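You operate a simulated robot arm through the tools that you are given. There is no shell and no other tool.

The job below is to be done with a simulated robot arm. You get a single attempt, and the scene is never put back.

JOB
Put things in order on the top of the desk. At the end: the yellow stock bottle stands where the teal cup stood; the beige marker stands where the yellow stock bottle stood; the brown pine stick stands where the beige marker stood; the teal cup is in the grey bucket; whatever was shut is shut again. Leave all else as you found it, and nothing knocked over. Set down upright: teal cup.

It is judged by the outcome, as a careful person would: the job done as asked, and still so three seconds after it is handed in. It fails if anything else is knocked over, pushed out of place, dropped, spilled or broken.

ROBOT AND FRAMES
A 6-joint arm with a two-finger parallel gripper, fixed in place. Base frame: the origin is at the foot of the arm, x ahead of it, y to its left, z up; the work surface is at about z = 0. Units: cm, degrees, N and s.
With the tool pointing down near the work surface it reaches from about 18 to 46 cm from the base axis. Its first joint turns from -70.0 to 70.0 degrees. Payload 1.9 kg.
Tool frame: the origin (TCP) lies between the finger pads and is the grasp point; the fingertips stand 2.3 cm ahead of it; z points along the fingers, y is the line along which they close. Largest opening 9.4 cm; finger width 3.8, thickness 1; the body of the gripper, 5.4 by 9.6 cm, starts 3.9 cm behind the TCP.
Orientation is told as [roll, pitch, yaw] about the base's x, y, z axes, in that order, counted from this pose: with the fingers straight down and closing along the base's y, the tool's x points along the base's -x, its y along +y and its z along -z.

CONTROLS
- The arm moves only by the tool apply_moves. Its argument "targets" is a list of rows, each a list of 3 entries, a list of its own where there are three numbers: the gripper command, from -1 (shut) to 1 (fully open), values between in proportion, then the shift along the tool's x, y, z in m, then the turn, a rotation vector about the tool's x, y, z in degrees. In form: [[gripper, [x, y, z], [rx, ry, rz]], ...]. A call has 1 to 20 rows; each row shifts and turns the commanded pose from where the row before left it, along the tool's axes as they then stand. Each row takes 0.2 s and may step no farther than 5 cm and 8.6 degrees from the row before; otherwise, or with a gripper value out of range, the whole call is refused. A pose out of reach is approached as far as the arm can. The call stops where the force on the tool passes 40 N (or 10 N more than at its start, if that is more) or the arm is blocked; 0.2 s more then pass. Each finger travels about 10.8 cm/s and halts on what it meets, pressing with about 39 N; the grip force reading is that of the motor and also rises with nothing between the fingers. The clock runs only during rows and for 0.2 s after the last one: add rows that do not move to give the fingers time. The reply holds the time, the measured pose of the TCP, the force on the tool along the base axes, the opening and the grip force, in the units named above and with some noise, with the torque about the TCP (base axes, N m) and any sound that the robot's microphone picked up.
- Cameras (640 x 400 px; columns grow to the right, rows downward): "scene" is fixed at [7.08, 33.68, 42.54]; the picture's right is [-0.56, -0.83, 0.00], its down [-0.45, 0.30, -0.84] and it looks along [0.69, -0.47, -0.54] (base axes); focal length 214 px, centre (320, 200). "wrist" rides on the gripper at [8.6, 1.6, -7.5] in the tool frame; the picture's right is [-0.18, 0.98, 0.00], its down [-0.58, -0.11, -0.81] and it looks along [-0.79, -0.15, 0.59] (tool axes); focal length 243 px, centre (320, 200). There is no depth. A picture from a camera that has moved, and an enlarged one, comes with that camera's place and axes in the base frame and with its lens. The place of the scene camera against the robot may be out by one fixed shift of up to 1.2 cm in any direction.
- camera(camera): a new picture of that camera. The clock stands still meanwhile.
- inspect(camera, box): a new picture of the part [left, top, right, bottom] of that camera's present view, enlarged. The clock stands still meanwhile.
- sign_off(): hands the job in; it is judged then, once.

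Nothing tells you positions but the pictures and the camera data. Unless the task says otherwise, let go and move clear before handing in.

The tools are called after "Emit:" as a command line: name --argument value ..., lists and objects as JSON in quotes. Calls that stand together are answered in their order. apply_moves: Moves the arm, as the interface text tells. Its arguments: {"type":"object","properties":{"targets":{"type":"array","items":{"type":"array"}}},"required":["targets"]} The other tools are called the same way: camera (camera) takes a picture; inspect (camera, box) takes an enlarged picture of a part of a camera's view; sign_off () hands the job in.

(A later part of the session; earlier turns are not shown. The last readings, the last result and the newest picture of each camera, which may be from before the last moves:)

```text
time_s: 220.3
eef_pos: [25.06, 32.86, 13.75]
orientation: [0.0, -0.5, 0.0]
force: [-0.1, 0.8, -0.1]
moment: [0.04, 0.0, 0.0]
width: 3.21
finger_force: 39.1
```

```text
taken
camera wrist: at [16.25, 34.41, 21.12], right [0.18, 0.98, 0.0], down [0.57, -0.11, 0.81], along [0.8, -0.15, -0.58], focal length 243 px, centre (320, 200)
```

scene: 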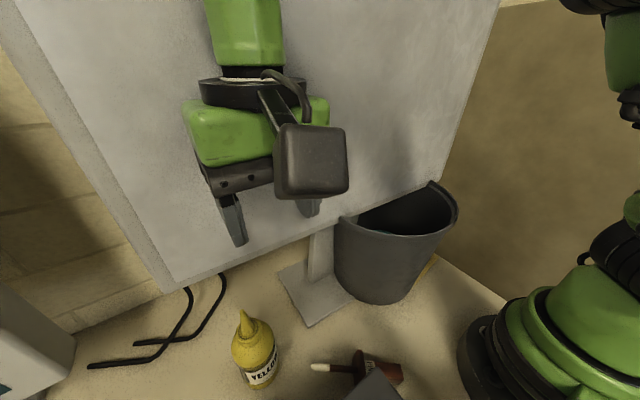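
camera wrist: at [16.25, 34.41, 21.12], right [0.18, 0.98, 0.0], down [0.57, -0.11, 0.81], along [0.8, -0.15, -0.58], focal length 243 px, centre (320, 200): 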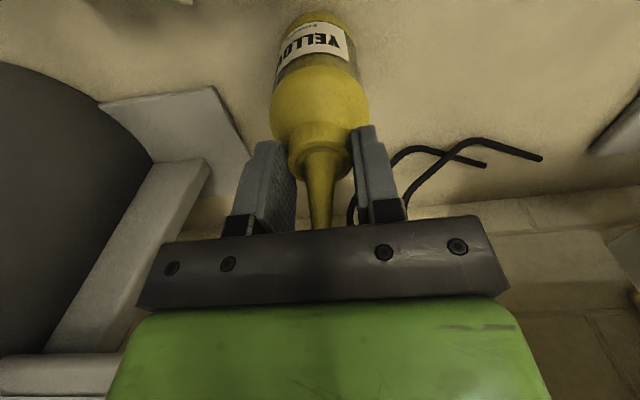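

The collar is gripped (3.2 cm) and the bottle's spot is about (24.95, 32.8). I'm lifting it.

Emit:
apply_moves --targets '[[-1, [0, 0, -0.01], [0, 0, 0]], [-1, [0, 0, -0.015], [0, 0, 0]], [-1, [0, 0, -0.015], [0, 0, 0]], [-1, [0, 0, 0], [0, 0, 0]]]'

Emit:
camera --camera "scene"

Emit:
camera --camera "wrist"

```text
time_s: 221.3
eef_pos: [24.97, 32.75, 17.67]
orientation: [0.0, -0.6, 0.0]
force: [0.6, -0.1, -1.5]
moment: [-0.03, 0.01, -0.01]
width: 3.21
finger_force: 39.4
```

```text
taken
```

scene: 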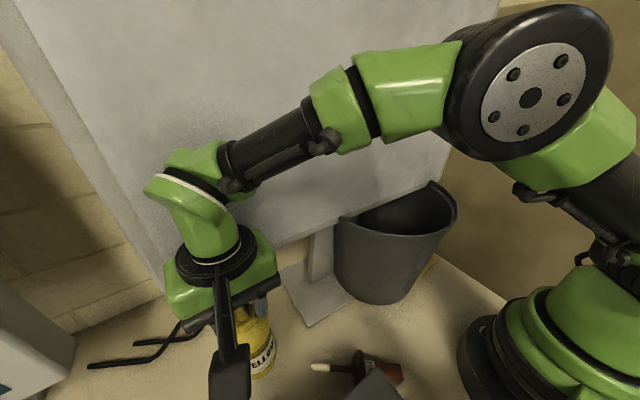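

```text
taken
camera wrist: at [16.17, 34.41, 25.07], right [0.18, 0.98, 0.0], down [0.57, -0.11, 0.81], along [0.8, -0.15, -0.58], focal length 243 px, centre (320, 200)
```

wrist: 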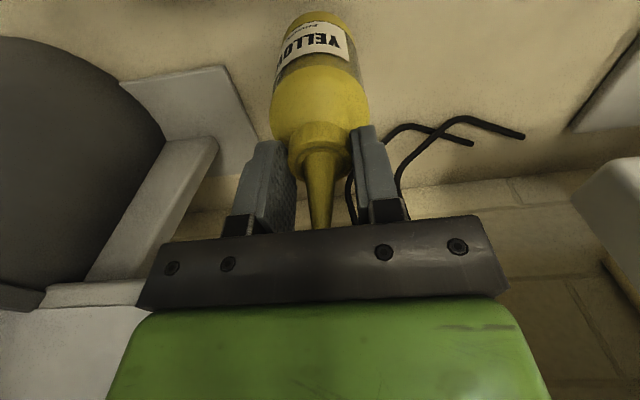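

Emit:
apply_moves --targets '[[-1, [-0.0202, -0.0173, 0], [0, 0, 0]], [-1, [-0.0202, -0.0173, 0], [0, 0, 0]], [-1, [-0.0202, -0.0173, 0], [0, 0, 0]], [-1, [-0.0202, -0.0173, 0], [0, 0, 0]], [-1, [-0.0202, -0.0173, 0], [0, 0, 0]], [-1, [-0.0202, -0.0173, 0], [0, 0, 0]], [-1, [0, 0, 0], [0, 0, 0]]]'

Emit:
camera --camera "scene"

```text
time_s: 222.9
eef_pos: [36.91, 22.45, 17.56]
orientation: [0.0, -0.5, 0.1]
force: [0.1, -0.4, -1.5]
moment: [-0.01, 0.01, 0.0]
width: 3.18
finger_force: 38.9
```

```text
taken
```

scene: 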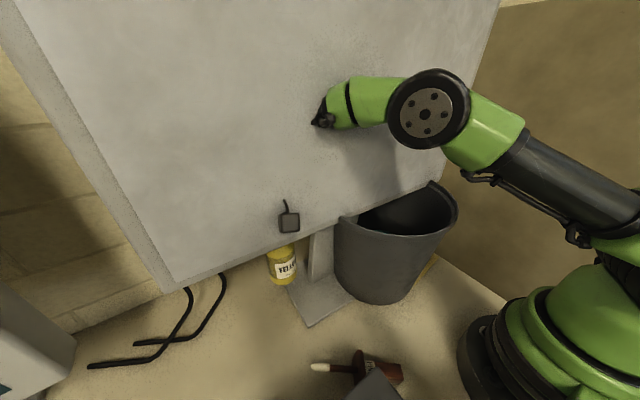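

The bottle is over the cup's old spot. I'm lowering it to the desk.

Emit:
apply_moves --targets '[[-1, [-0.0015, 0, 0.015], [0, 0, 0]], [-1, [0, 0, 0.015], [0, 0, 0]], [-1, [0, 0, 0.006], [0, 0, 0]], [-1, [0, 0, 0], [0, 0, 0]]]'

Emit:
apply_moves --targets '[[-1, [0, 0, 0.001], [0, 0, 0]], [-1, [0, 0, 0.001], [0, 0, 0]], [-1, [0, 0, 0], [0, 0, 0]]]'

Emit:
apply_moves --targets '[[-1, [0, 0, 0.001], [0, 0, 0]], [-1, [0, 0, 0], [0, 0, 0]]]'

```text
time_s: 223.9
eef_pos: [37.18, 22.63, 13.94]
orientation: [0.0, -0.5, 0.0]
force: [0.4, -0.4, -1.7]
moment: [0.03, -0.01, 0.02]
width: 3.19
finger_force: 38.4
```

```text
time_s: 224.7
eef_pos: [37.23, 22.57, 13.94]
orientation: [0.1, -0.5, 0.0]
force: [0.4, -0.6, -1.9]
moment: [0.03, 0.02, -0.03]
width: 3.21
finger_force: 39.2
```

```text
time_s: 225.3
eef_pos: [37.29, 22.52, 13.68]
orientation: [-0.1, -0.5, -0.1]
force: [0.5, 0.6, -1.0]
moment: [0.02, 0.01, 0.01]
width: 3.19
finger_force: 38.9
```

Emit:
apply_moves --targets '[[-1, [0.001, -0.001, 0.0007], [0, 0, 0]], [-1, [0, 0, 0.0005], [0, 0, 0]], [-1, [0, 0, 0], [0, 0, 0]]]'

Emit:
apply_moves --targets '[[-1, [0, 0, 0.0005], [0, 0, 0]], [-1, [0, 0, 0], [0, 0, 0]]]'

```text
time_s: 226.1
eef_pos: [37.25, 22.17, 13.77]
orientation: [0.0, -0.5, 0.0]
force: [0.6, 0.5, -2.6]
moment: [0.02, -0.01, 0.0]
width: 3.22
finger_force: 38.9
```

```text
time_s: 226.7
eef_pos: [37.18, 22.39, 13.67]
orientation: [0.0, -0.5, 0.1]
force: [0.8, -0.7, -0.4]
moment: [-0.01, 0.07, 0.0]
width: 3.2
finger_force: 39.1
```

Emit:
apply_moves --targets '[[-1, [0, 0, 0.0005], [0, 0, 0]], [-1, [0, 0, 0], [0, 0, 0]]]'

```text
time_s: 227.3
eef_pos: [37.17, 22.39, 13.65]
orientation: [0.2, -0.5, 0.0]
force: [-3.9, -2.3, 9.1]
moment: [0.01, 0.44, 0.06]
width: 3.21
finger_force: 38.7
```

The bottle is on the desk at (37.2, 22.4). I'm opening slowly and going straight up.

Emit:
apply_moves --targets '[[-0.25, [0, 0, 0], [0, 0, 0]], [-0.1, [0, 0, 0], [0, 0, 0]], [0.2, [0, 0, 0], [0, 0, 0]], [0.3, [0, 0, 0], [0, 0, 0]], [0.3, [0, 0, -0.01], [0, 0, 0]], [0.3, [0, 0, -0.03], [0, 0, 0]], [0.3, [0, 0, -0.03], [0, 0, 0]], [0.3, [0, 0, 0], [0, 0, 0]]]'

Emit:
camera --camera "scene"

```text
time_s: 229.1
eef_pos: [37.39, 22.49, 20.92]
orientation: [0.1, -0.5, 0.0]
force: [-0.2, -0.2, -1.1]
moment: [-0.01, 0.02, 0.0]
width: 6.12
finger_force: 0.0
```

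```text
taken
```

scene: 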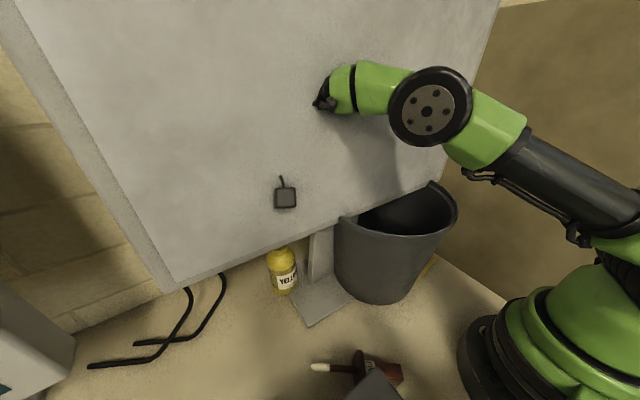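

The bottle stands in place. Now the beige marker in the back corner: I'll go around the right side of the desk with the tool tilted about 37°, so the forearm stays clear of the bucket rim.

Emit:
apply_moves --targets '[[0.3, [0, 0, -0.012], [0, 0, 0]], [0.3, [0.03, -0.03, -0.015], [0, 0, 0]], [0.3, [0.03, -0.03, -0.015], [0, 0, 0]], [0.3, [0.03, -0.03, -0.015], [0, 0, 0]], [0.3, [0.03, -0.03, -0.015], [0, 0, 0]], [0.3, [0.005, -0.044, 0], [0, 0, 0]], [0.3, [0.005, -0.044, 0], [0, 0, 0]], [0.3, [0.005, -0.044, 0], [0, 0, 0]], [0.3, [0.005, -0.044, 0], [0, 0, 0]], [0.3, [0.005, -0.044, 0], [0, 0, 0]], [0.3, [0.005, -0.044, 0], [0, 0, 0]], [0.3, [0, -0.03, 0], [0, 0, 0]], [0.3, [0, 0, 0], [0, 0, -8]], [0.3, [0, 0, 0], [0, 0, -8]], [0.3, [0, 0, 0], [0, 0, -8]], [0.3, [0, 0, 0], [0, 0, -8]], [0.3, [0, 0, 0], [0, 0, -8]], [0.3, [0, 0, 0], [0, 0, -8]], [0.3, [0, 0, 0], [0, 0, -8]], [0.3, [0, 0, 0], [0, 0, -8]]]'

Emit:
camera --camera "wrist"

```text
time_s: 233.3
eef_pos: [21.98, -19.1, 27.63]
orientation: [-0.6, -0.3, 64.2]
force: [0.1, 0.5, -0.6]
moment: [-0.02, 0.0, 0.03]
width: 6.13
finger_force: 0.1
```

```text
taken
camera wrist: at [16.65, -26.16, 35.18], right [-0.8, 0.59, -0.01], down [0.34, 0.48, 0.81], along [0.48, 0.65, -0.59], focal length 243 px, centre (320, 200)
```

wrist: 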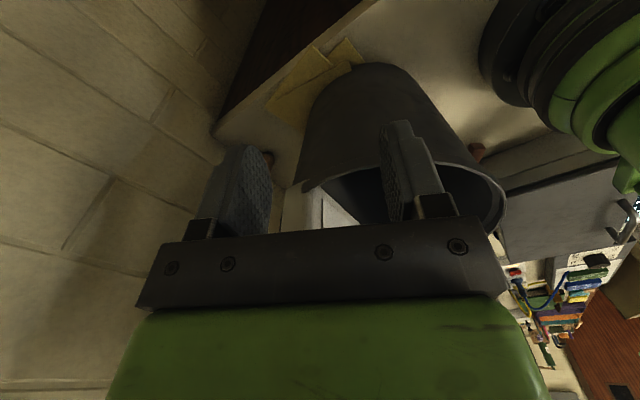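

Emit:
apply_moves --targets '[[0.3, [0, 0, 0], [0, -7.4, 0]], [0.3, [0, 0, 0], [0, -7.4, 0]], [0.3, [0, 0, 0], [0, -7.4, 0]], [0.3, [0, 0, 0], [0, -7.4, 0]], [0.3, [0, 0, 0], [0, -7.4, 0]], [0.3, [-0.0064, -0.0209, 0.0306], [0, 0, 0]], [0.3, [-0.0064, -0.0209, 0.0306], [0, 0, 0]], [0.3, [-0.0064, -0.0209, 0.0306], [0, 0, 0]], [0.3, [-0.0064, -0.0209, 0.0306], [0, 0, 0]], [0.3, [-0.0064, -0.0209, 0.0306], [0, 0, 0]], [0.3, [-0.0064, -0.0209, 0.0306], [0, 0, 0]], [0.3, [0, 0, 0], [0, 0, 0]]]'

Emit:
camera --camera "wrist"

Emit:
camera --camera "scene"

```text
time_s: 235.0
eef_pos: [28.91, -16.25, 23.47]
orientation: [-0.9, -37.7, 64.0]
force: [-0.8, -0.1, 0.6]
moment: [-0.02, 0.05, -0.04]
width: 6.12
finger_force: 0.1
stopped in row 8: the force on the tool passed its limit at 82 N (the readings are from after the stop); the commanded pose is now the measured one
```

```text
taken
camera wrist: at [22.3, -25.7, 24.07], right [-0.82, 0.57, 0.1], down [0.07, -0.07, 0.99], along [0.57, 0.82, 0.02], focal length 243 px, centre (320, 200)
```

wrist: 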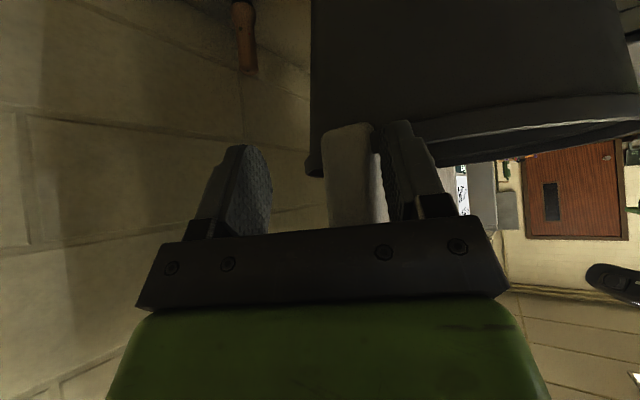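

```text
taken
```

scene: 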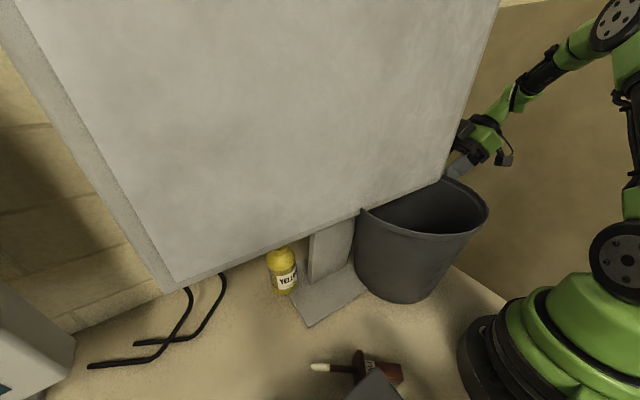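

A hard contact occurred and the bucket looks displaced in the scene view. I'm stopping and inspecting before doing anything else.

Emit:
inspect --camera "scene" --box '[310, 140, 510, 330]'

Emit:
inspect --camera "wrist" --box '[220, 0, 640, 230]'

```text
2.11 times, centred on (410, 235) of scene
camera zoom: at [7.08, 33.68, 42.54], right [-0.56, -0.83, 0.0], down [-0.45, 0.3, -0.84], along [0.69, -0.47, -0.54], focal length 452 px, centre (130, 126)
```

zoom: 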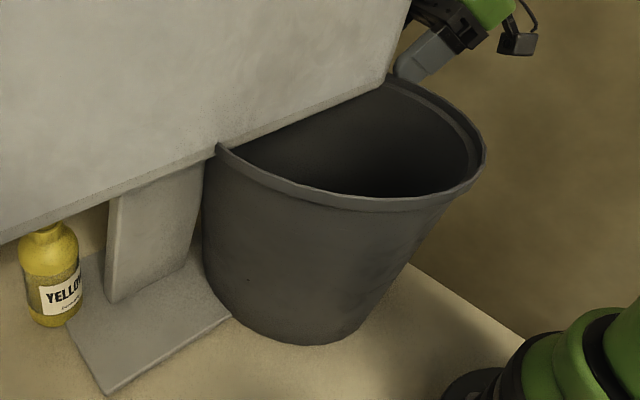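

```text
1.52 times, centred on (430, 115) of wrist
camera zoom: at [22.3, -25.7, 24.07], right [-0.82, 0.57, 0.1], down [0.07, -0.07, 0.99], along [0.57, 0.82, 0.02], focal length 370 px, centre (152, 330)
```

zoom: 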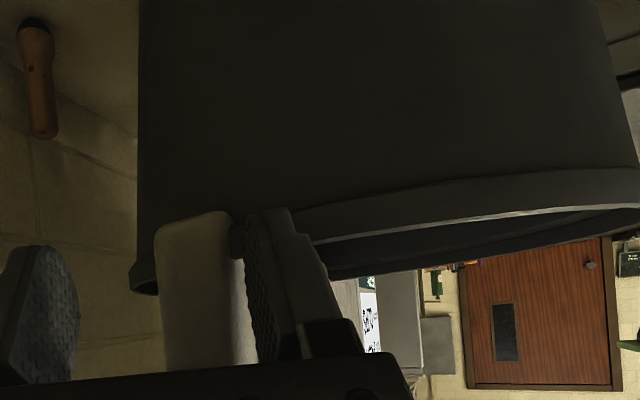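

The bucket was caught by a fingertip during the last transfer: it moved about 4–5 cm toward the base but still stands upright. I'll back off, go to the same viewpoint as my early reference picture, and measure how far to put it back.

Emit:
apply_moves --targets '[[0.3, [-0.0183, 0, -0.0237], [0, 0, 0]], [0.3, [-0.0183, 0, -0.0237], [0, 0, 0]], [0.3, [-0.0183, 0, -0.0237], [0, 0, 0]], [0.3, [0, 0, 0], [0, 7.5, 0]], [0.3, [0, 0, 0], [0, 7.5, 0]], [0.3, [0, 0, 0], [0, 7.5, 0]], [0.3, [0, 0, 0], [0, 7.5, 0]], [0.3, [0, 0, 0], [0, 7.7, 0]], [0.3, [0, 0, -0.03], [0, 0, 8]], [0.3, [0, 0, -0.03], [0, 0, 8]], [0.3, [0, 0, 0], [0, 0, 8]], [0.3, [0, 0, 0], [0, 0, 8]], [0.3, [0, 0, 0], [0, 0, 8]], [0.3, [0, 0, 0], [0, 0, 8]], [0.3, [0, 0, 0], [0, 0, 8]], [0.3, [0, 0, 0], [0, 0, 8]], [0.3, [0, 0, 0], [0, 0, 0]]]'

```text
time_s: 238.6
eef_pos: [28.75, -16.32, 38.43]
orientation: [-0.1, -0.6, -0.8]
force: [-0.6, 0.4, -0.2]
moment: [0.01, 0.0, 0.0]
width: 6.11
finger_force: 0.0
```

Emit:
apply_moves --targets '[[1, [0.0264, 0.0266, 0], [0, 0, 0]], [1, [0.0264, 0.0266, 0], [0, 0, 0]], [1, [0.0264, 0.0266, 0], [0, 0, 0]], [1, [0.0264, 0.0266, 0], [0, 0, 0]], [1, [0.0264, 0.0266, 0], [0, 0, 0]], [1, [0, 0, 0], [0, 8.6, 0]], [1, [0, 0, 0], [0, 0, 0]]]'

Emit:
camera --camera "wrist"

Emit:
inspect --camera "wrist" --box '[230, 0, 520, 190]'

Emit:
inspect --camera "scene" --box '[290, 160, 470, 360]'

```text
time_s: 240.2
eef_pos: [15.55, -2.68, 38.36]
orientation: [-0.2, 8.1, -0.6]
force: [-0.5, -0.2, 0.8]
moment: [-0.01, -0.02, 0.01]
width: 9.42
finger_force: 0.0
```

```text
taken
camera wrist: at [8.04, -0.91, 46.88], right [0.19, 0.98, -0.03], down [0.69, -0.11, 0.72], along [0.7, -0.16, -0.7], focal length 243 px, centre (320, 200)
```

wrist: 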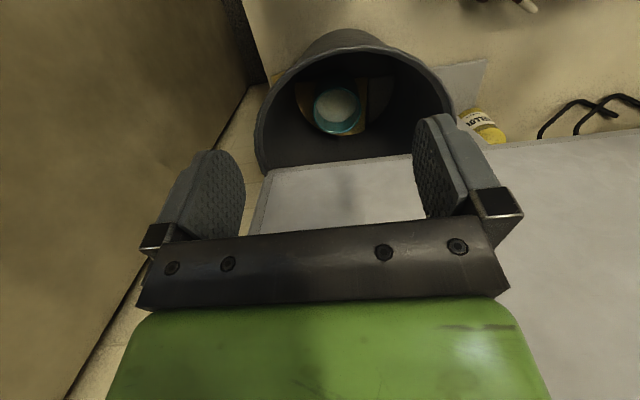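

```text
2.11 times, centred on (375, 95) of wrist
camera zoom: at [8.04, -0.91, 46.88], right [0.19, 0.98, -0.03], down [0.69, -0.11, 0.72], along [0.7, -0.16, -0.7], focal length 511 px, centre (204, 421)
```

zoom: 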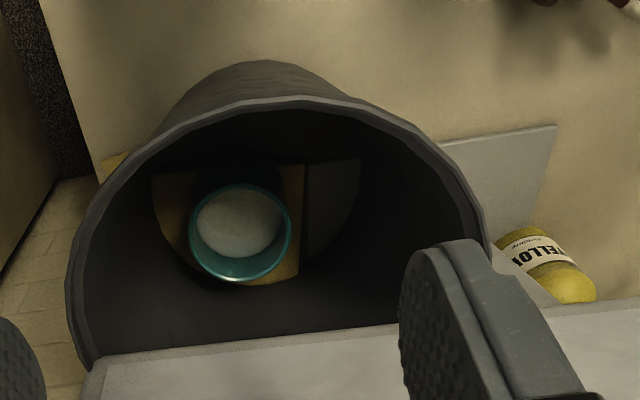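

```text
2.00 times, centred on (380, 260) of scene
camera zoom: at [7.08, 33.68, 42.54], right [-0.56, -0.83, 0.0], down [-0.45, 0.3, -0.84], along [0.69, -0.47, -0.54], focal length 429 px, centre (200, 80)
```

zoom: 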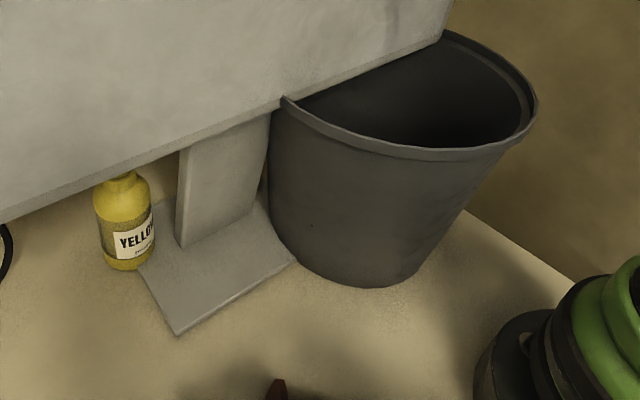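

The cup is upright inside, and the bucket is off by about (-2.9, -3.6) cm. I'll push it back from outside, low down, with closed fingertips moving toward the back-left. First I'll go to the starting point off the right edge.

Emit:
apply_moves --targets '[[-1, [0, 0, 0], [0, -8, 0]], [-1, [0, 0, 0], [0, 0, -8.6]], [-1, [0, 0, 0], [0, 0, -8.6]], [-1, [0, 0, 0], [0, 0, -8.6]], [-1, [0, 0, 0], [0, 0, -8.6]], [-1, [0, 0, 0], [0, 0, -8.6]], [-1, [0, 0, 0], [0, 0, -8.6]], [-1, [0.0212, -0.0187, 0.025], [0, 0, 0]], [-1, [0.0212, -0.0187, 0.025], [0, 0, 0]], [-1, [0.0212, -0.0187, 0.025], [0, 0, 0]], [-1, [0.0212, -0.0187, 0.025], [0, 0, 0]], [-1, [0, 0, 0], [0, -7, 0]], [-1, [0, 0, 0], [0, -7, 0]], [-1, [0, 0, 0], [0, -7, 0]], [-1, [0, 0, 0], [0, -7, 0]], [-1, [0, 0, 0], [0, -7, 0]], [-1, [0, 0, 0], [0, 0, 0]]]'

Emit:
camera --camera "wrist"

```text
time_s: 243.8
eef_pos: [16.14, -14.03, 28.31]
orientation: [-0.2, -34.9, 51.1]
force: [-0.8, -0.1, 0.3]
moment: [0.02, -0.02, 0.03]
width: 0.0
finger_force: 38.6
```

```text
taken
camera wrist: at [7.71, -21.79, 29.42], right [-0.67, 0.74, 0.1], down [0.09, -0.06, 0.99], along [0.74, 0.68, -0.03], focal length 243 px, centre (320, 200)
```

wrist: 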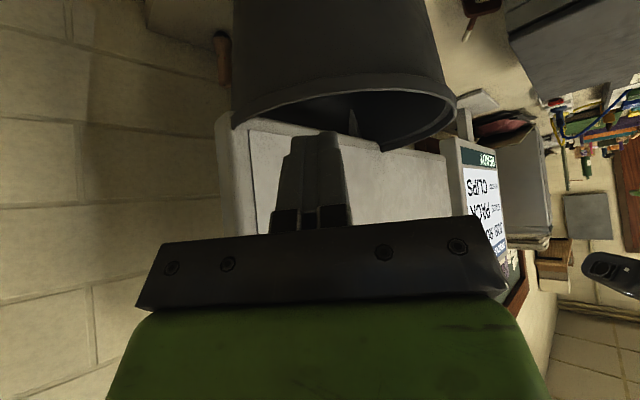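

Emit:
apply_moves --targets '[[-1, [0.0253, 0, 0.036], [0, 0, 0]], [-1, [0.0253, 0, 0.036], [0, 0, 0]], [-1, [0.0253, 0, 0.036], [0, 0, 0]], [-1, [0.0253, 0, 0.036], [0, 0, 0]], [-1, [0.024, 0, 0.0342], [0, 0, 0]], [-1, [0, 0, 0], [0, 0, 0]]]'

Emit:
camera --camera "wrist"

Emit:
camera --camera "scene"

```text
time_s: 245.2
eef_pos: [18.96, -17.8, 10.27]
orientation: [0.4, -34.6, 50.8]
force: [-0.4, -1.0, 0.7]
moment: [-0.01, 0.03, 0.0]
width: 0.01
finger_force: 39.6
out of reach, approached as far as the arm can: row 3, 4, 5
```

```text
taken
camera wrist: at [10.56, -25.5, 11.53], right [-0.67, 0.74, 0.11], down [0.1, -0.06, 0.99], along [0.74, 0.68, -0.04], focal length 243 px, centre (320, 200)
```

wrist: 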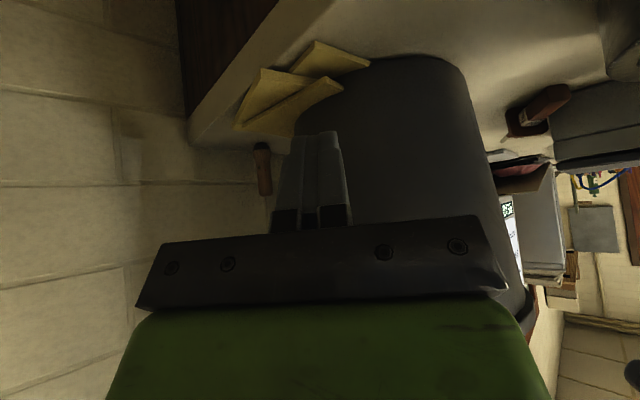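

```text
taken
```

scene: 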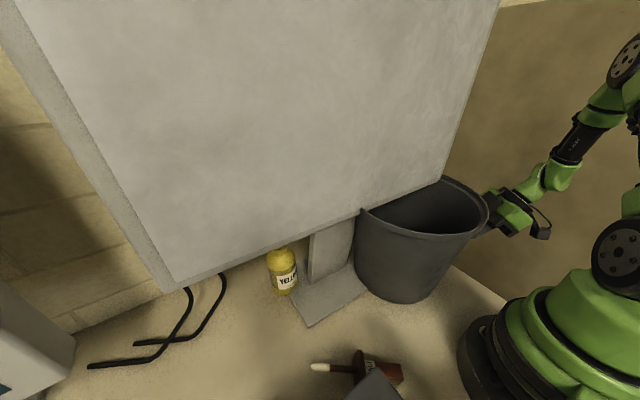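

Emit:
apply_moves --targets '[[-1, [0, 0, 0], [0, 6.5, 0]], [-1, [0, 0, 0], [0, 6.5, 0]], [-1, [0, 0, 0], [0, 0, 0]]]'

Emit:
apply_moves --targets '[[-1, [-0.011, 0.025, 0.004], [0, 0, 0]], [-1, [-0.005, 0.025, 0.012], [0, 0, 0]], [-1, [0, 0, 0], [0, 0, 0]]]'

Emit:
camera --camera "wrist"

```text
time_s: 246.0
eef_pos: [19.0, -17.68, 10.23]
orientation: [-0.2, -21.8, 51.1]
force: [0.0, -0.2, 0.4]
moment: [0.0, 0.05, 0.01]
width: 0.0
finger_force: 39.3
```

```text
time_s: 246.8
eef_pos: [17.23, -13.89, 10.4]
orientation: [0.0, -21.8, 51.0]
force: [0.2, -1.4, -0.1]
moment: [0.02, -0.03, 0.02]
width: 0.0
finger_force: 39.1
out of reach, approached as far as the arm can: row 2
```

```text
taken
camera wrist: at [9.16, -21.21, 14.22], right [-0.66, 0.75, 0.07], down [0.24, 0.12, 0.96], along [0.72, 0.65, -0.26], focal length 243 px, centre (320, 200)
```

wrist: 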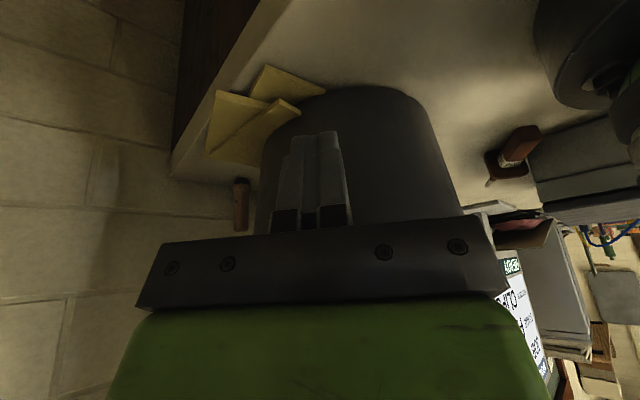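

I'm positioned behind the bucket's front-right side and now approach and push slowly toward the back-left.

Emit:
apply_moves --targets '[[-1, [-0.0093, 0.0004, 0.0037], [0, 0, 0]], [-1, [-0.0093, 0.0004, 0.0037], [0, 0, 0]], [-1, [-0.0046, 0.0002, 0.0019], [0, 0, 0]], [-1, [0, 0, 0], [0, 0, 0]]]'

Emit:
apply_moves --targets '[[-1, [-0.0037, 0.0002, 0.0015], [0, 0, 0]], [-1, [-0.0037, 0.0002, 0.0015], [0, 0, 0]], [-1, [-0.0037, 0.0002, 0.0015], [0, 0, 0]], [-1, [0, 0, 0], [0, 0, 0]]]'

Emit:
inspect --camera "scene" --box '[290, 160, 470, 360]'

```text
time_s: 247.8
eef_pos: [19.04, -11.81, 10.69]
orientation: [0.1, -21.8, 51.0]
force: [-1.2, -2.4, -0.8]
moment: [0.06, -0.09, 0.05]
width: 0.0
finger_force: 39.4
out of reach, approached as far as the arm can: row 2
```

```text
time_s: 248.8
eef_pos: [19.77, -10.98, 10.84]
orientation: [0.0, -21.8, 51.0]
force: [-1.3, -1.5, -0.7]
moment: [0.07, -0.08, 0.05]
width: 0.0
finger_force: 38.9
```

```text
2.00 times, centred on (380, 260) of scene
camera zoom: at [7.08, 33.68, 42.54], right [-0.56, -0.83, 0.0], down [-0.45, 0.3, -0.84], along [0.69, -0.47, -0.54], focal length 429 px, centre (200, 80)
```

zoom: 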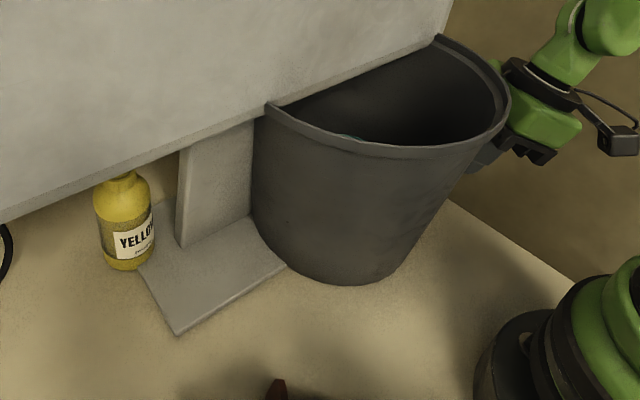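

The bucket is sliding back nicely, and about (+1.1, +2.5) cm remain. I'll continue with a bit more leftward push.

Emit:
apply_moves --targets '[[-1, [-0.0041, 0.0011, 0.0016], [0, 0, 0]], [-1, [-0.0041, 0.0011, 0.0016], [0, 0, 0]], [-1, [-0.0041, 0.0011, 0.0016], [0, 0, 0]], [-1, [-0.0041, 0.0011, 0.0016], [0, 0, 0]], [-1, [0, 0, 0], [0, 0, 0]]]'

Emit:
inspect --camera "scene" --box '[290, 160, 470, 360]'

```text
time_s: 250.0
eef_pos: [20.7, -9.44, 11.07]
orientation: [0.1, -21.7, 50.9]
force: [-0.6, -3.0, 0.3]
moment: [0.09, -0.07, 0.05]
width: 0.0
finger_force: 39.1
out of reach, approached as far as the arm can: row 1
```

```text
2.00 times, centred on (380, 260) of scene
camera zoom: at [7.08, 33.68, 42.54], right [-0.56, -0.83, 0.0], down [-0.45, 0.3, -0.84], along [0.69, -0.47, -0.54], focal length 429 px, centre (200, 80)
```

zoom: 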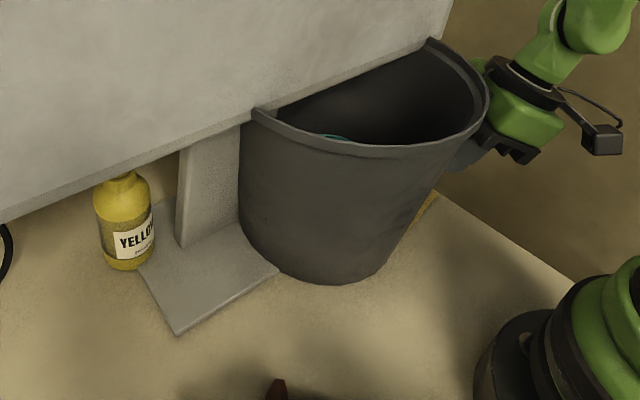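

Emit:
apply_moves --targets '[[-1, [-0.003, 0.0012, 0.0012], [0, 0, 0]], [-1, [-0.003, 0.0012, 0.0012], [0, 0, 0]], [-1, [0, 0, 0], [0, 0, 0]]]'

Emit:
inspect --camera "scene" --box '[290, 160, 470, 360]'

```text
time_s: 250.8
eef_pos: [21.2, -8.72, 11.12]
orientation: [0.1, -21.8, 51.0]
force: [-1.3, -1.6, -1.2]
moment: [0.08, -0.06, 0.02]
width: 0.01
finger_force: 39.3
out of reach, approached as far as the arm can: row 2
```

```text
2.00 times, centred on (380, 260) of scene
camera zoom: at [7.08, 33.68, 42.54], right [-0.56, -0.83, 0.0], down [-0.45, 0.3, -0.84], along [0.69, -0.47, -0.54], focal length 429 px, centre (200, 80)
```

zoom: 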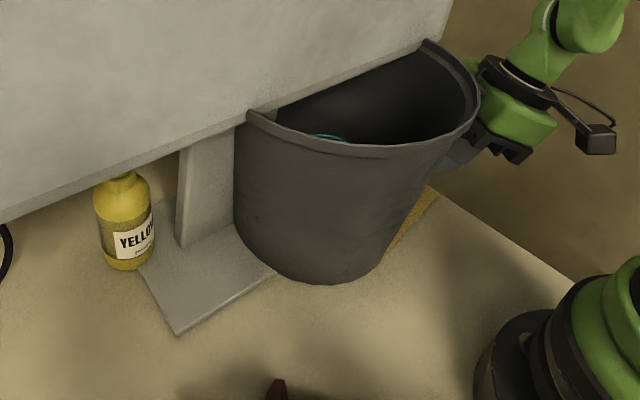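

The bucket is back to within about 2 mm of its original place. I'm retreating from it and circling wide to the marker.

Emit:
apply_moves --targets '[[-1, [0.0278, 0, -0.0111], [0, 0, 0]], [-1, [0.0014, -0.0285, -0.0257], [0, 0, 0]], [0.3, [0.0014, -0.0285, -0.0257], [0, 0, 0]], [0.3, [0.0014, -0.0285, -0.0257], [0, 0, 0]], [0.3, [0, 0, 0], [0, -7.6, 0]], [0.3, [0, 0, 0], [0, -7.6, 0]], [0.3, [0, 0, 0], [-3.9, 0, -5.2]], [0.3, [0, 0, 0], [-3.9, 0, -5.2]], [0.3, [0, 0, 0], [0, 0, 0]]]'

Emit:
camera --camera "wrist"

```text
time_s: 252.8
eef_pos: [23.72, -19.21, 18.19]
orientation: [-0.2, -37.1, 64.2]
force: [-0.1, 1.1, -0.1]
moment: [-0.04, -0.01, -0.01]
width: 6.11
finger_force: 0.1
```

```text
taken
camera wrist: at [17.18, -28.65, 18.87], right [-0.82, 0.56, 0.11], down [0.09, -0.07, 0.99], along [0.57, 0.82, 0.01], focal length 243 px, centre (320, 200)
```

wrist: 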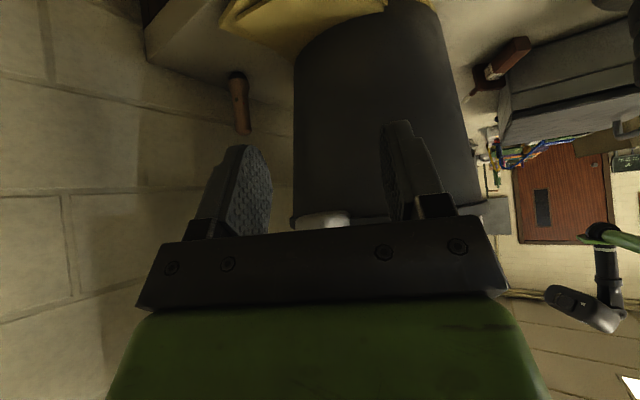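

Emit:
apply_moves --targets '[[0.3, [-0.0119, -0.0287, 0.0222], [0, 0, 0]], [0.3, [-0.0119, -0.0287, 0.0222], [0, 0, 0]], [0.3, [-0.0119, -0.0287, 0.0222], [0, 0, 0]], [0.3, [-0.0119, -0.0287, 0.0222], [0, 0, 0]], [0.3, [0, 0, 0], [0, 0, 0]]]'

Emit:
camera --camera "wrist"

Emit:
inspect --camera "scene" --box '[290, 160, 470, 360]'

```text
time_s: 254.0
eef_pos: [38.21, -15.59, 13.58]
orientation: [-0.2, -37.1, 64.1]
force: [0.2, 0.1, 0.2]
moment: [-0.02, -0.04, -0.01]
width: 6.11
finger_force: 0.1
```

```text
taken
camera wrist: at [31.7, -25.13, 14.43], right [-0.82, 0.56, 0.11], down [0.09, -0.07, 0.99], along [0.57, 0.82, 0.01], focal length 243 px, centre (320, 200)
```

wrist: 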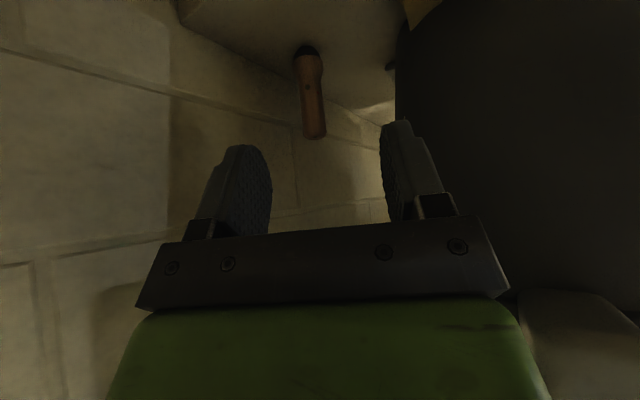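

```text
2.00 times, centred on (380, 260) of scene
camera zoom: at [7.08, 33.68, 42.54], right [-0.56, -0.83, 0.0], down [-0.45, 0.3, -0.84], along [0.69, -0.47, -0.54], focal length 429 px, centre (200, 80)
```

zoom: 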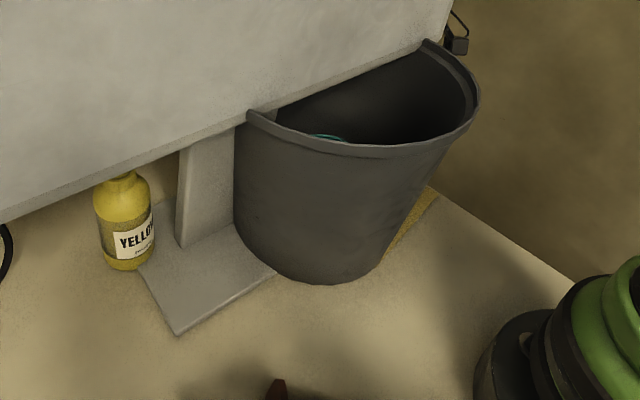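

Emit:
apply_moves --targets '[[0.3, [-0.0168, -0.0058, 0.0231], [0, 0, 0]], [0.3, [-0.0168, -0.0058, 0.0231], [0, 0, 0]], [0.3, [-0.0168, -0.0058, 0.0231], [0, 0, 0]], [0.3, [0, 0, 0], [0, 0, 0]]]'

Emit:
camera --camera "wrist"

Emit:
inspect --camera "wrist" --box '[220, 0, 440, 240]'

```text
time_s: 255.0
eef_pos: [43.42, -9.1, 11.21]
orientation: [-0.2, -37.1, 64.2]
force: [0.0, -0.8, -0.3]
moment: [-0.03, 0.0, 0.0]
width: 6.12
finger_force: 0.0
```

```text
taken
camera wrist: at [36.94, -18.58, 12.06], right [-0.82, 0.56, 0.11], down [0.09, -0.07, 0.99], along [0.57, 0.82, 0.01], focal length 243 px, centre (320, 200)
```

wrist: 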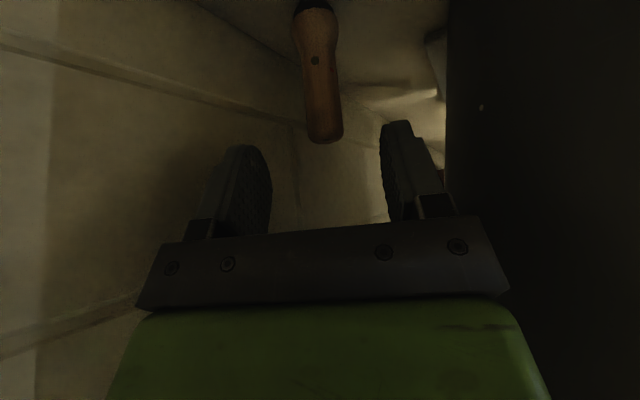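

```text
1.67 times, centred on (330, 120) of wrist
camera zoom: at [36.94, -18.58, 12.06], right [-0.82, 0.56, 0.11], down [0.09, -0.07, 0.99], along [0.57, 0.82, 0.01], focal length 404 px, centre (303, 333)
```

zoom: 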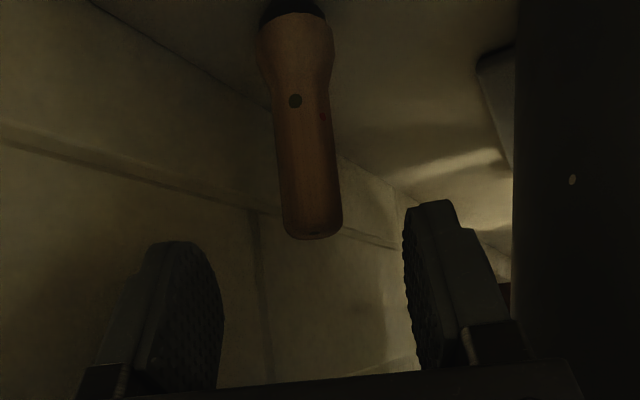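

The object is well lined up between the fingers. I'm advancing along the tool axis.

Emit:
apply_moves --targets '[[0.3, [0.0013, -0.0005, 0.02], [0, 0, 0]], [0.3, [0.0013, -0.0005, 0.02], [0, 0, 0]], [0.3, [0, 0, 0], [0, 0, 0]]]'

Emit:
camera --camera "wrist"

```text
time_s: 255.8
eef_pos: [44.39, -7.11, 8.08]
orientation: [-0.2, -37.0, 64.1]
force: [0.0, -0.9, 0.8]
moment: [0.02, -0.01, 0.03]
width: 6.09
finger_force: 0.0
```

```text
taken
camera wrist: at [37.87, -16.64, 8.83], right [-0.82, 0.56, 0.11], down [0.09, -0.07, 0.99], along [0.57, 0.82, 0.01], focal length 243 px, centre (320, 200)
```

wrist: 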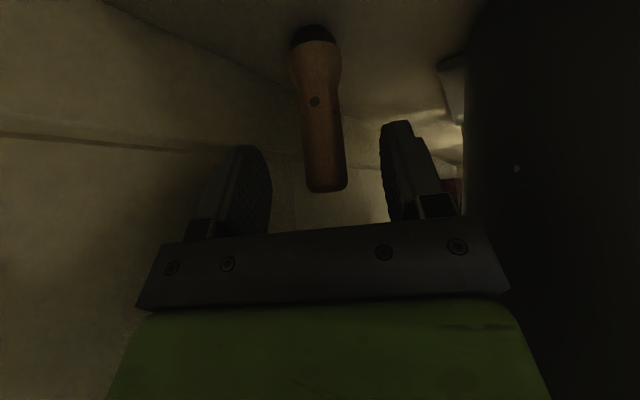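

Emit:
apply_moves --targets '[[0.3, [0, 0, 0.015], [0, 0, 0]], [0.3, [0, 0, 0.013], [0, 0, 0]], [0.3, [0, 0, 0], [0, 0, 0]]]'

Emit:
camera --camera "wrist"

```text
time_s: 256.6
eef_pos: [45.19, -5.77, 5.87]
orientation: [-0.3, -37.0, 64.1]
force: [-5.6, -3.8, 4.1]
moment: [-0.01, -0.15, -0.15]
width: 5.96
finger_force: 0.1
```

```text
taken
camera wrist: at [38.64, -15.32, 6.59], right [-0.82, 0.56, 0.11], down [0.09, -0.07, 0.99], along [0.57, 0.82, 0.01], focal length 243 px, centre (320, 200)
```

wrist: 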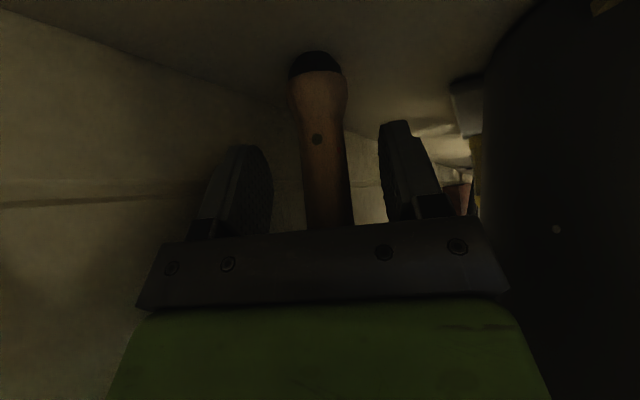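

A finger touched the back wall lightly. The object is between the fingers, so I'll simply close now.

Emit:
apply_moves --targets '[[-0.2, [0, 0, 0], [0, 0, 0]], [-0.6, [0, 0, 0], [0, 0, 0]], [-1, [0, 0, 0], [0, 0, 0]], [-1, [0, 0, 0], [0, 0, 0]], [-1, [0, 0, 0], [0, 0, 0]]]'

Emit:
camera --camera "wrist"

```text
time_s: 257.8
eef_pos: [45.14, -5.74, 5.78]
orientation: [-0.2, -37.1, 64.3]
force: [0.1, 0.6, 0.6]
moment: [-0.01, 0.02, 0.02]
width: 2.14
finger_force: 38.6
```

```text
taken
camera wrist: at [38.64, -15.29, 6.58], right [-0.82, 0.56, 0.11], down [0.09, -0.07, 0.99], along [0.57, 0.82, 0.01], focal length 243 px, centre (320, 200)
```

wrist: 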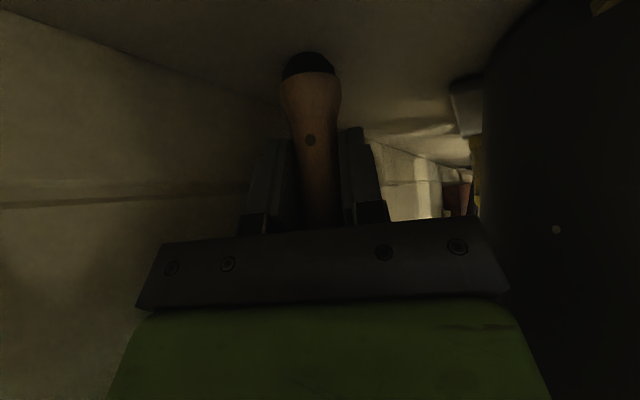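

It's gripped at 2.1 cm, so it is a real object. Its spot is about (45.2, -5.45). I'm lifting it straight up and backing out the way I came.

Emit:
apply_moves --targets '[[-1, [-0.009, 0, -0.012], [0, 0, 0]], [-1, [-0.009, 0, -0.012], [0, 0, 0]], [-1, [-0.009, 0, -0.012], [0, 0, 0]], [-1, [0, 0, 0], [0, 0, 0]]]'

Emit:
apply_moves --targets '[[-1, [0.0182, 0.004, -0.0215], [0, 0, 0]], [-1, [0.0182, 0.004, -0.0215], [0, 0, 0]], [-1, [0.0182, 0.004, -0.0215], [0, 0, 0]], [-1, [0.0182, 0.004, -0.0215], [0, 0, 0]], [-1, [0, 0, 0], [0, 0, 0]]]'

Emit:
camera --camera "wrist"

```text
time_s: 258.8
eef_pos: [45.11, -5.84, 10.19]
orientation: [-0.2, -37.0, 64.2]
force: [-0.1, -0.1, -0.2]
moment: [0.0, 0.0, -0.04]
width: 2.14
finger_force: 39.2
```

```text
time_s: 260.0
eef_pos: [38.58, -14.86, 13.11]
orientation: [-0.3, -37.0, 64.2]
force: [0.0, 0.0, 0.4]
moment: [0.0, 0.0, 0.01]
width: 2.14
finger_force: 38.7
```

```text
taken
camera wrist: at [32.21, -24.36, 13.93], right [-0.82, 0.56, 0.11], down [0.09, -0.07, 0.99], along [0.57, 0.82, 0.01], focal length 243 px, centre (320, 200)
```

wrist: 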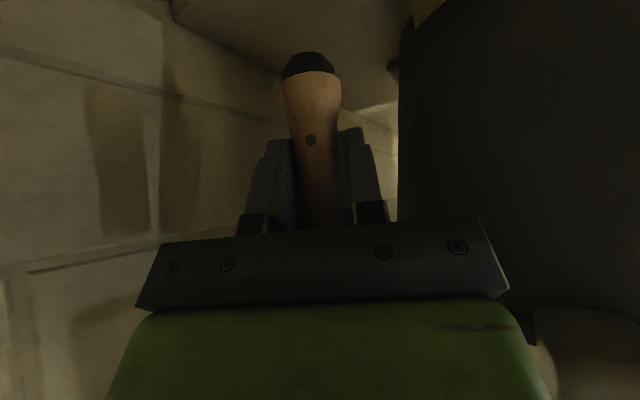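

Emit:
apply_moves --targets '[[-1, [0.0029, 0.0226, -0.0298], [0, 0, 0]], [-1, [0.0029, 0.0226, -0.0298], [0, 0, 0]], [-1, [0.0029, 0.0226, -0.0298], [0, 0, 0]], [-1, [0.0029, 0.0226, -0.0298], [0, 0, 0]], [-1, [0.0029, 0.0226, -0.0298], [0, 0, 0]], [-1, [-0.024, 0, -0.032], [0, 0, 0]], [-1, [-0.024, 0, -0.032], [0, 0, 0]], [-1, [-0.018, 0, -0.024], [0, 0, 0]], [-1, [0, 0, 0], [0, 0, 0]]]'

Emit:
camera --camera "wrist"

Emit:
camera --camera "scene"

```text
time_s: 262.0
eef_pos: [23.98, -19.23, 34.93]
orientation: [-0.1, -37.1, 64.2]
force: [0.2, -0.7, -0.5]
moment: [0.01, 0.02, -0.02]
width: 2.11
finger_force: 38.8
```

```text
taken
camera wrist: at [17.45, -28.75, 35.71], right [-0.82, 0.56, 0.11], down [0.09, -0.07, 0.99], along [0.57, 0.82, 0.01], focal length 243 px, centre (320, 200)
```

wrist: 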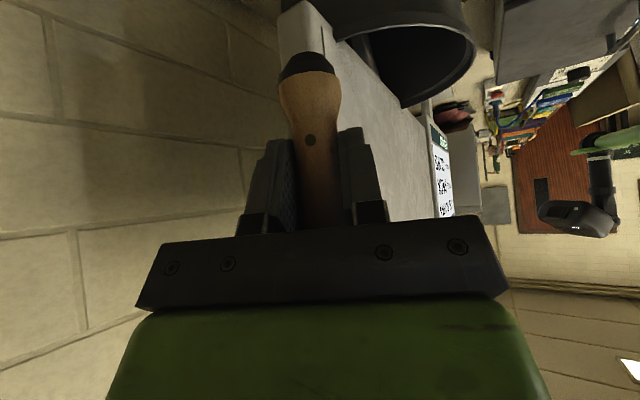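

```text
taken
```

scene: 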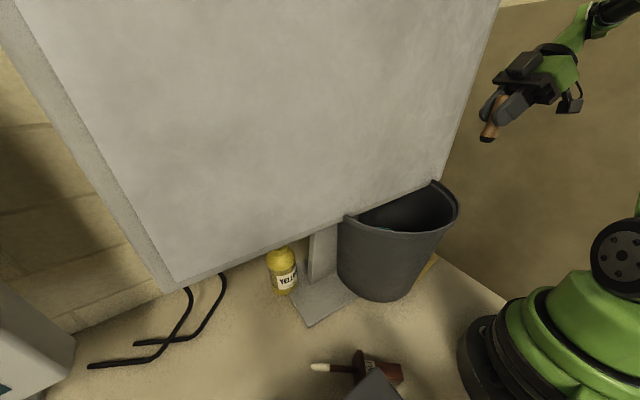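

Emit:
inspect --camera "wrist" --box '[240, 30, 400, 240]'

Emit:
inspect --camera "scene" --box '[460, 80, 520, 160]'

```text
1.90 times, centred on (320, 135) of wrist
camera zoom: at [17.45, -28.75, 35.71], right [-0.82, 0.56, 0.11], down [0.09, -0.07, 0.99], along [0.57, 0.82, 0.01], focal length 462 px, centre (320, 324)
```

zoom: 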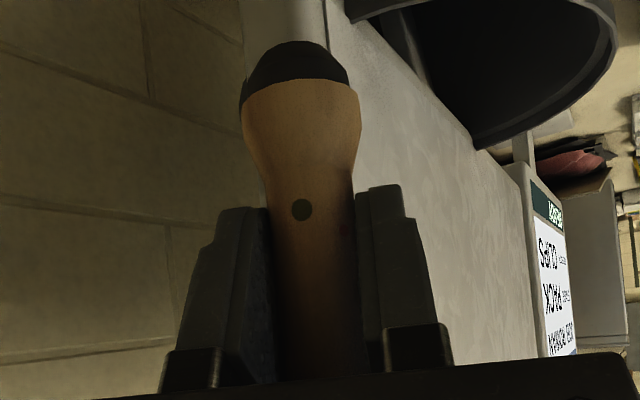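

```text
5.00 times, centred on (490, 120) of scene
camera zoom: at [7.08, 33.68, 42.54], right [-0.56, -0.83, 0.0], down [-0.45, 0.3, -0.84], along [0.69, -0.47, -0.54], focal length 1072 px, centre (-530, 600)
```

zoom: 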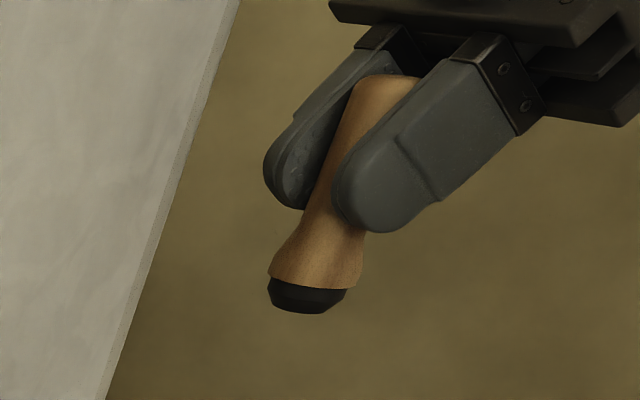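

In good light it's light tan and wood-like with a black foot, a fair match for "beige". I'm carrying it upright, high over the bucket, to the bottle's old spot at (24.95, 32.8).

Emit:
apply_moves --targets '[[-1, [-0.0312, 0.0181, 0.0235], [0, 0, 0]], [-1, [-0.0312, 0.0181, 0.0235], [0, 0, 0]], [-1, [-0.0312, 0.0181, 0.0235], [0, 0, 0]], [-1, [-0.0312, 0.0181, 0.0235], [0, 0, 0]], [-1, [-0.0312, 0.0181, 0.0235], [0, 0, 0]], [-1, [-0.0312, 0.0181, 0.0235], [0, 0, 0]], [-1, [-0.0312, 0.0181, 0.0235], [0, 0, 0]], [-1, [-0.0312, 0.0181, 0.0235], [0, 0, 0]], [-1, [-0.0312, 0.0181, 0.0235], [0, 0, 0]], [-1, [-0.0312, 0.0181, 0.0235], [0, 0, 0]], [-1, [-0.0312, 0.0181, 0.0235], [0, 0, 0]], [-1, [-0.0312, 0.0181, 0.0235], [0, 0, 0]], [-1, [0, 0, 0], [0, 0, 0]]]'

Emit:
camera --camera "scene"

Emit:
camera --camera "wrist"

```text
time_s: 264.8
eef_pos: [24.95, 32.75, 34.75]
orientation: [-0.2, -37.0, 64.3]
force: [0.7, -0.2, 0.2]
moment: [0.02, 0.02, 0.04]
width: 2.12
finger_force: 39.0
```

```text
taken
```

scene: 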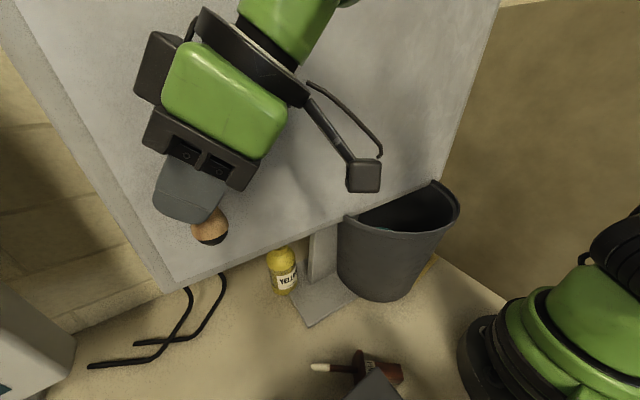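

```text
taken
camera wrist: at [18.46, 23.1, 35.52], right [-0.82, 0.56, 0.11], down [0.09, -0.07, 0.99], along [0.57, 0.82, 0.01], focal length 243 px, centre (320, 200)
```

wrist: 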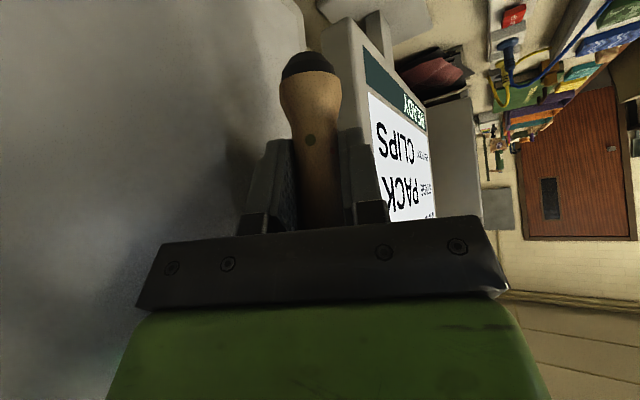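

The light colour is clear now: it's beige-tan. I'm lowering it onto the bottle's old spot.

Emit:
apply_moves --targets '[[-1, [0.0285, 0, 0.0337], [0, 0, 0]], [-1, [0.0265, 0, 0.0352], [0, 0, 0]], [-1, [0.0265, 0, 0.0352], [0, 0, 0]], [-1, [0.0265, 0, 0.0352], [0, 0, 0]], [-1, [0.0265, 0, 0.0352], [0, 0, 0]], [-1, [0.018, 0, 0.024], [0, 0, 0]], [-1, [0, 0, 0], [0, 0, 0]]]'

Emit:
camera --camera "scene"

Emit:
camera --camera "wrist"

```text
time_s: 266.4
eef_pos: [25.06, 32.44, 9.84]
orientation: [-0.2, -37.1, 64.1]
force: [0.5, -0.3, 0.0]
moment: [0.04, -0.01, -0.01]
width: 2.15
finger_force: 39.1
```

```text
taken
```

scene: 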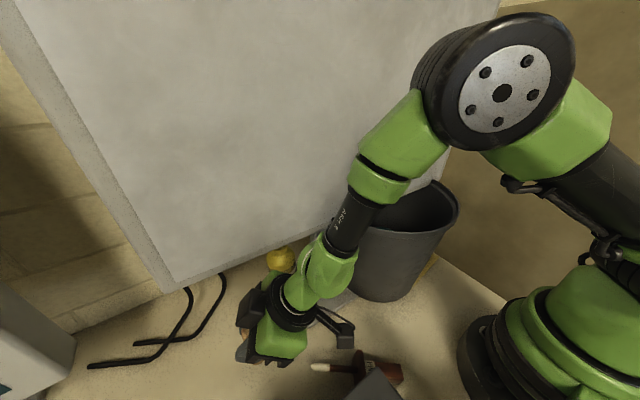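

```text
taken
camera wrist: at [18.45, 22.82, 10.6], right [-0.82, 0.56, 0.11], down [0.09, -0.07, 0.99], along [0.57, 0.82, 0.01], focal length 243 px, centre (320, 200)
```

wrist: 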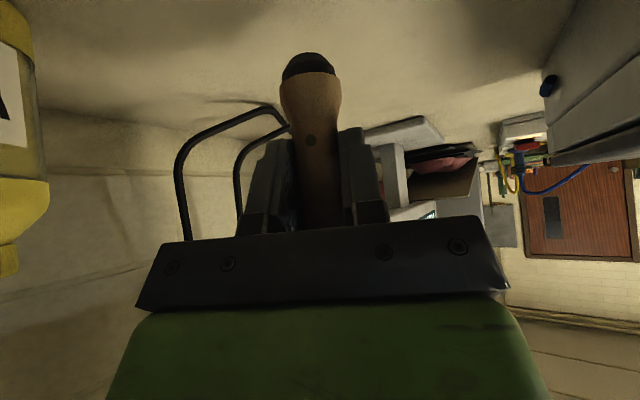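

Emit:
apply_moves --targets '[[-1, [0.0105, 0.001, 0.014], [0, 0, 0]], [-1, [0.0105, 0, 0.014], [0, 0, 0]], [-1, [0, 0, 0], [0, 0, 0]]]'

Emit:
apply_moves --targets '[[-1, [0.0012, 0, 0.0016], [0, 0, 0]], [-1, [0.0006, 0, 0.0008], [0, 0, 0]], [-1, [0, 0, 0], [0, 0, 0]]]'

Emit:
apply_moves --targets '[[-1, [0.0006, 0, 0.0008], [0, 0, 0]], [-1, [0, 0, 0], [0, 0, 0]]]'

```text
time_s: 267.2
eef_pos: [25.52, 32.66, 6.84]
orientation: [0.2, -36.9, 64.0]
force: [-0.6, -0.3, -0.4]
moment: [0.0, 0.01, -0.01]
width: 2.15
finger_force: 39.1
out of reach, approached as far as the arm can: row 2
```

```text
time_s: 268.0
eef_pos: [25.72, 32.63, 6.27]
orientation: [0.0, -36.9, 64.1]
force: [-0.5, 0.1, -0.3]
moment: [0.01, 0.01, 0.0]
width: 2.14
finger_force: 38.5
```

```text
time_s: 268.6
eef_pos: [25.8, 32.69, 6.32]
orientation: [0.1, -36.9, 64.1]
force: [0.3, 0.0, 0.0]
moment: [0.03, -0.01, 0.01]
width: 2.15
finger_force: 38.8
```

Emit:
apply_moves --targets '[[-1, [0.0039, 0.0077, -0.0029], [0, 0, 0]], [-1, [0, 0, 0], [0, 0, 0]]]'

```text
time_s: 269.2
eef_pos: [25.61, 32.91, 6.58]
orientation: [0.2, -36.9, 64.0]
force: [0.9, -0.7, -0.3]
moment: [-0.02, 0.01, 0.01]
width: 2.11
finger_force: 38.5
out of reach, approached as far as the arm can: row 1
```

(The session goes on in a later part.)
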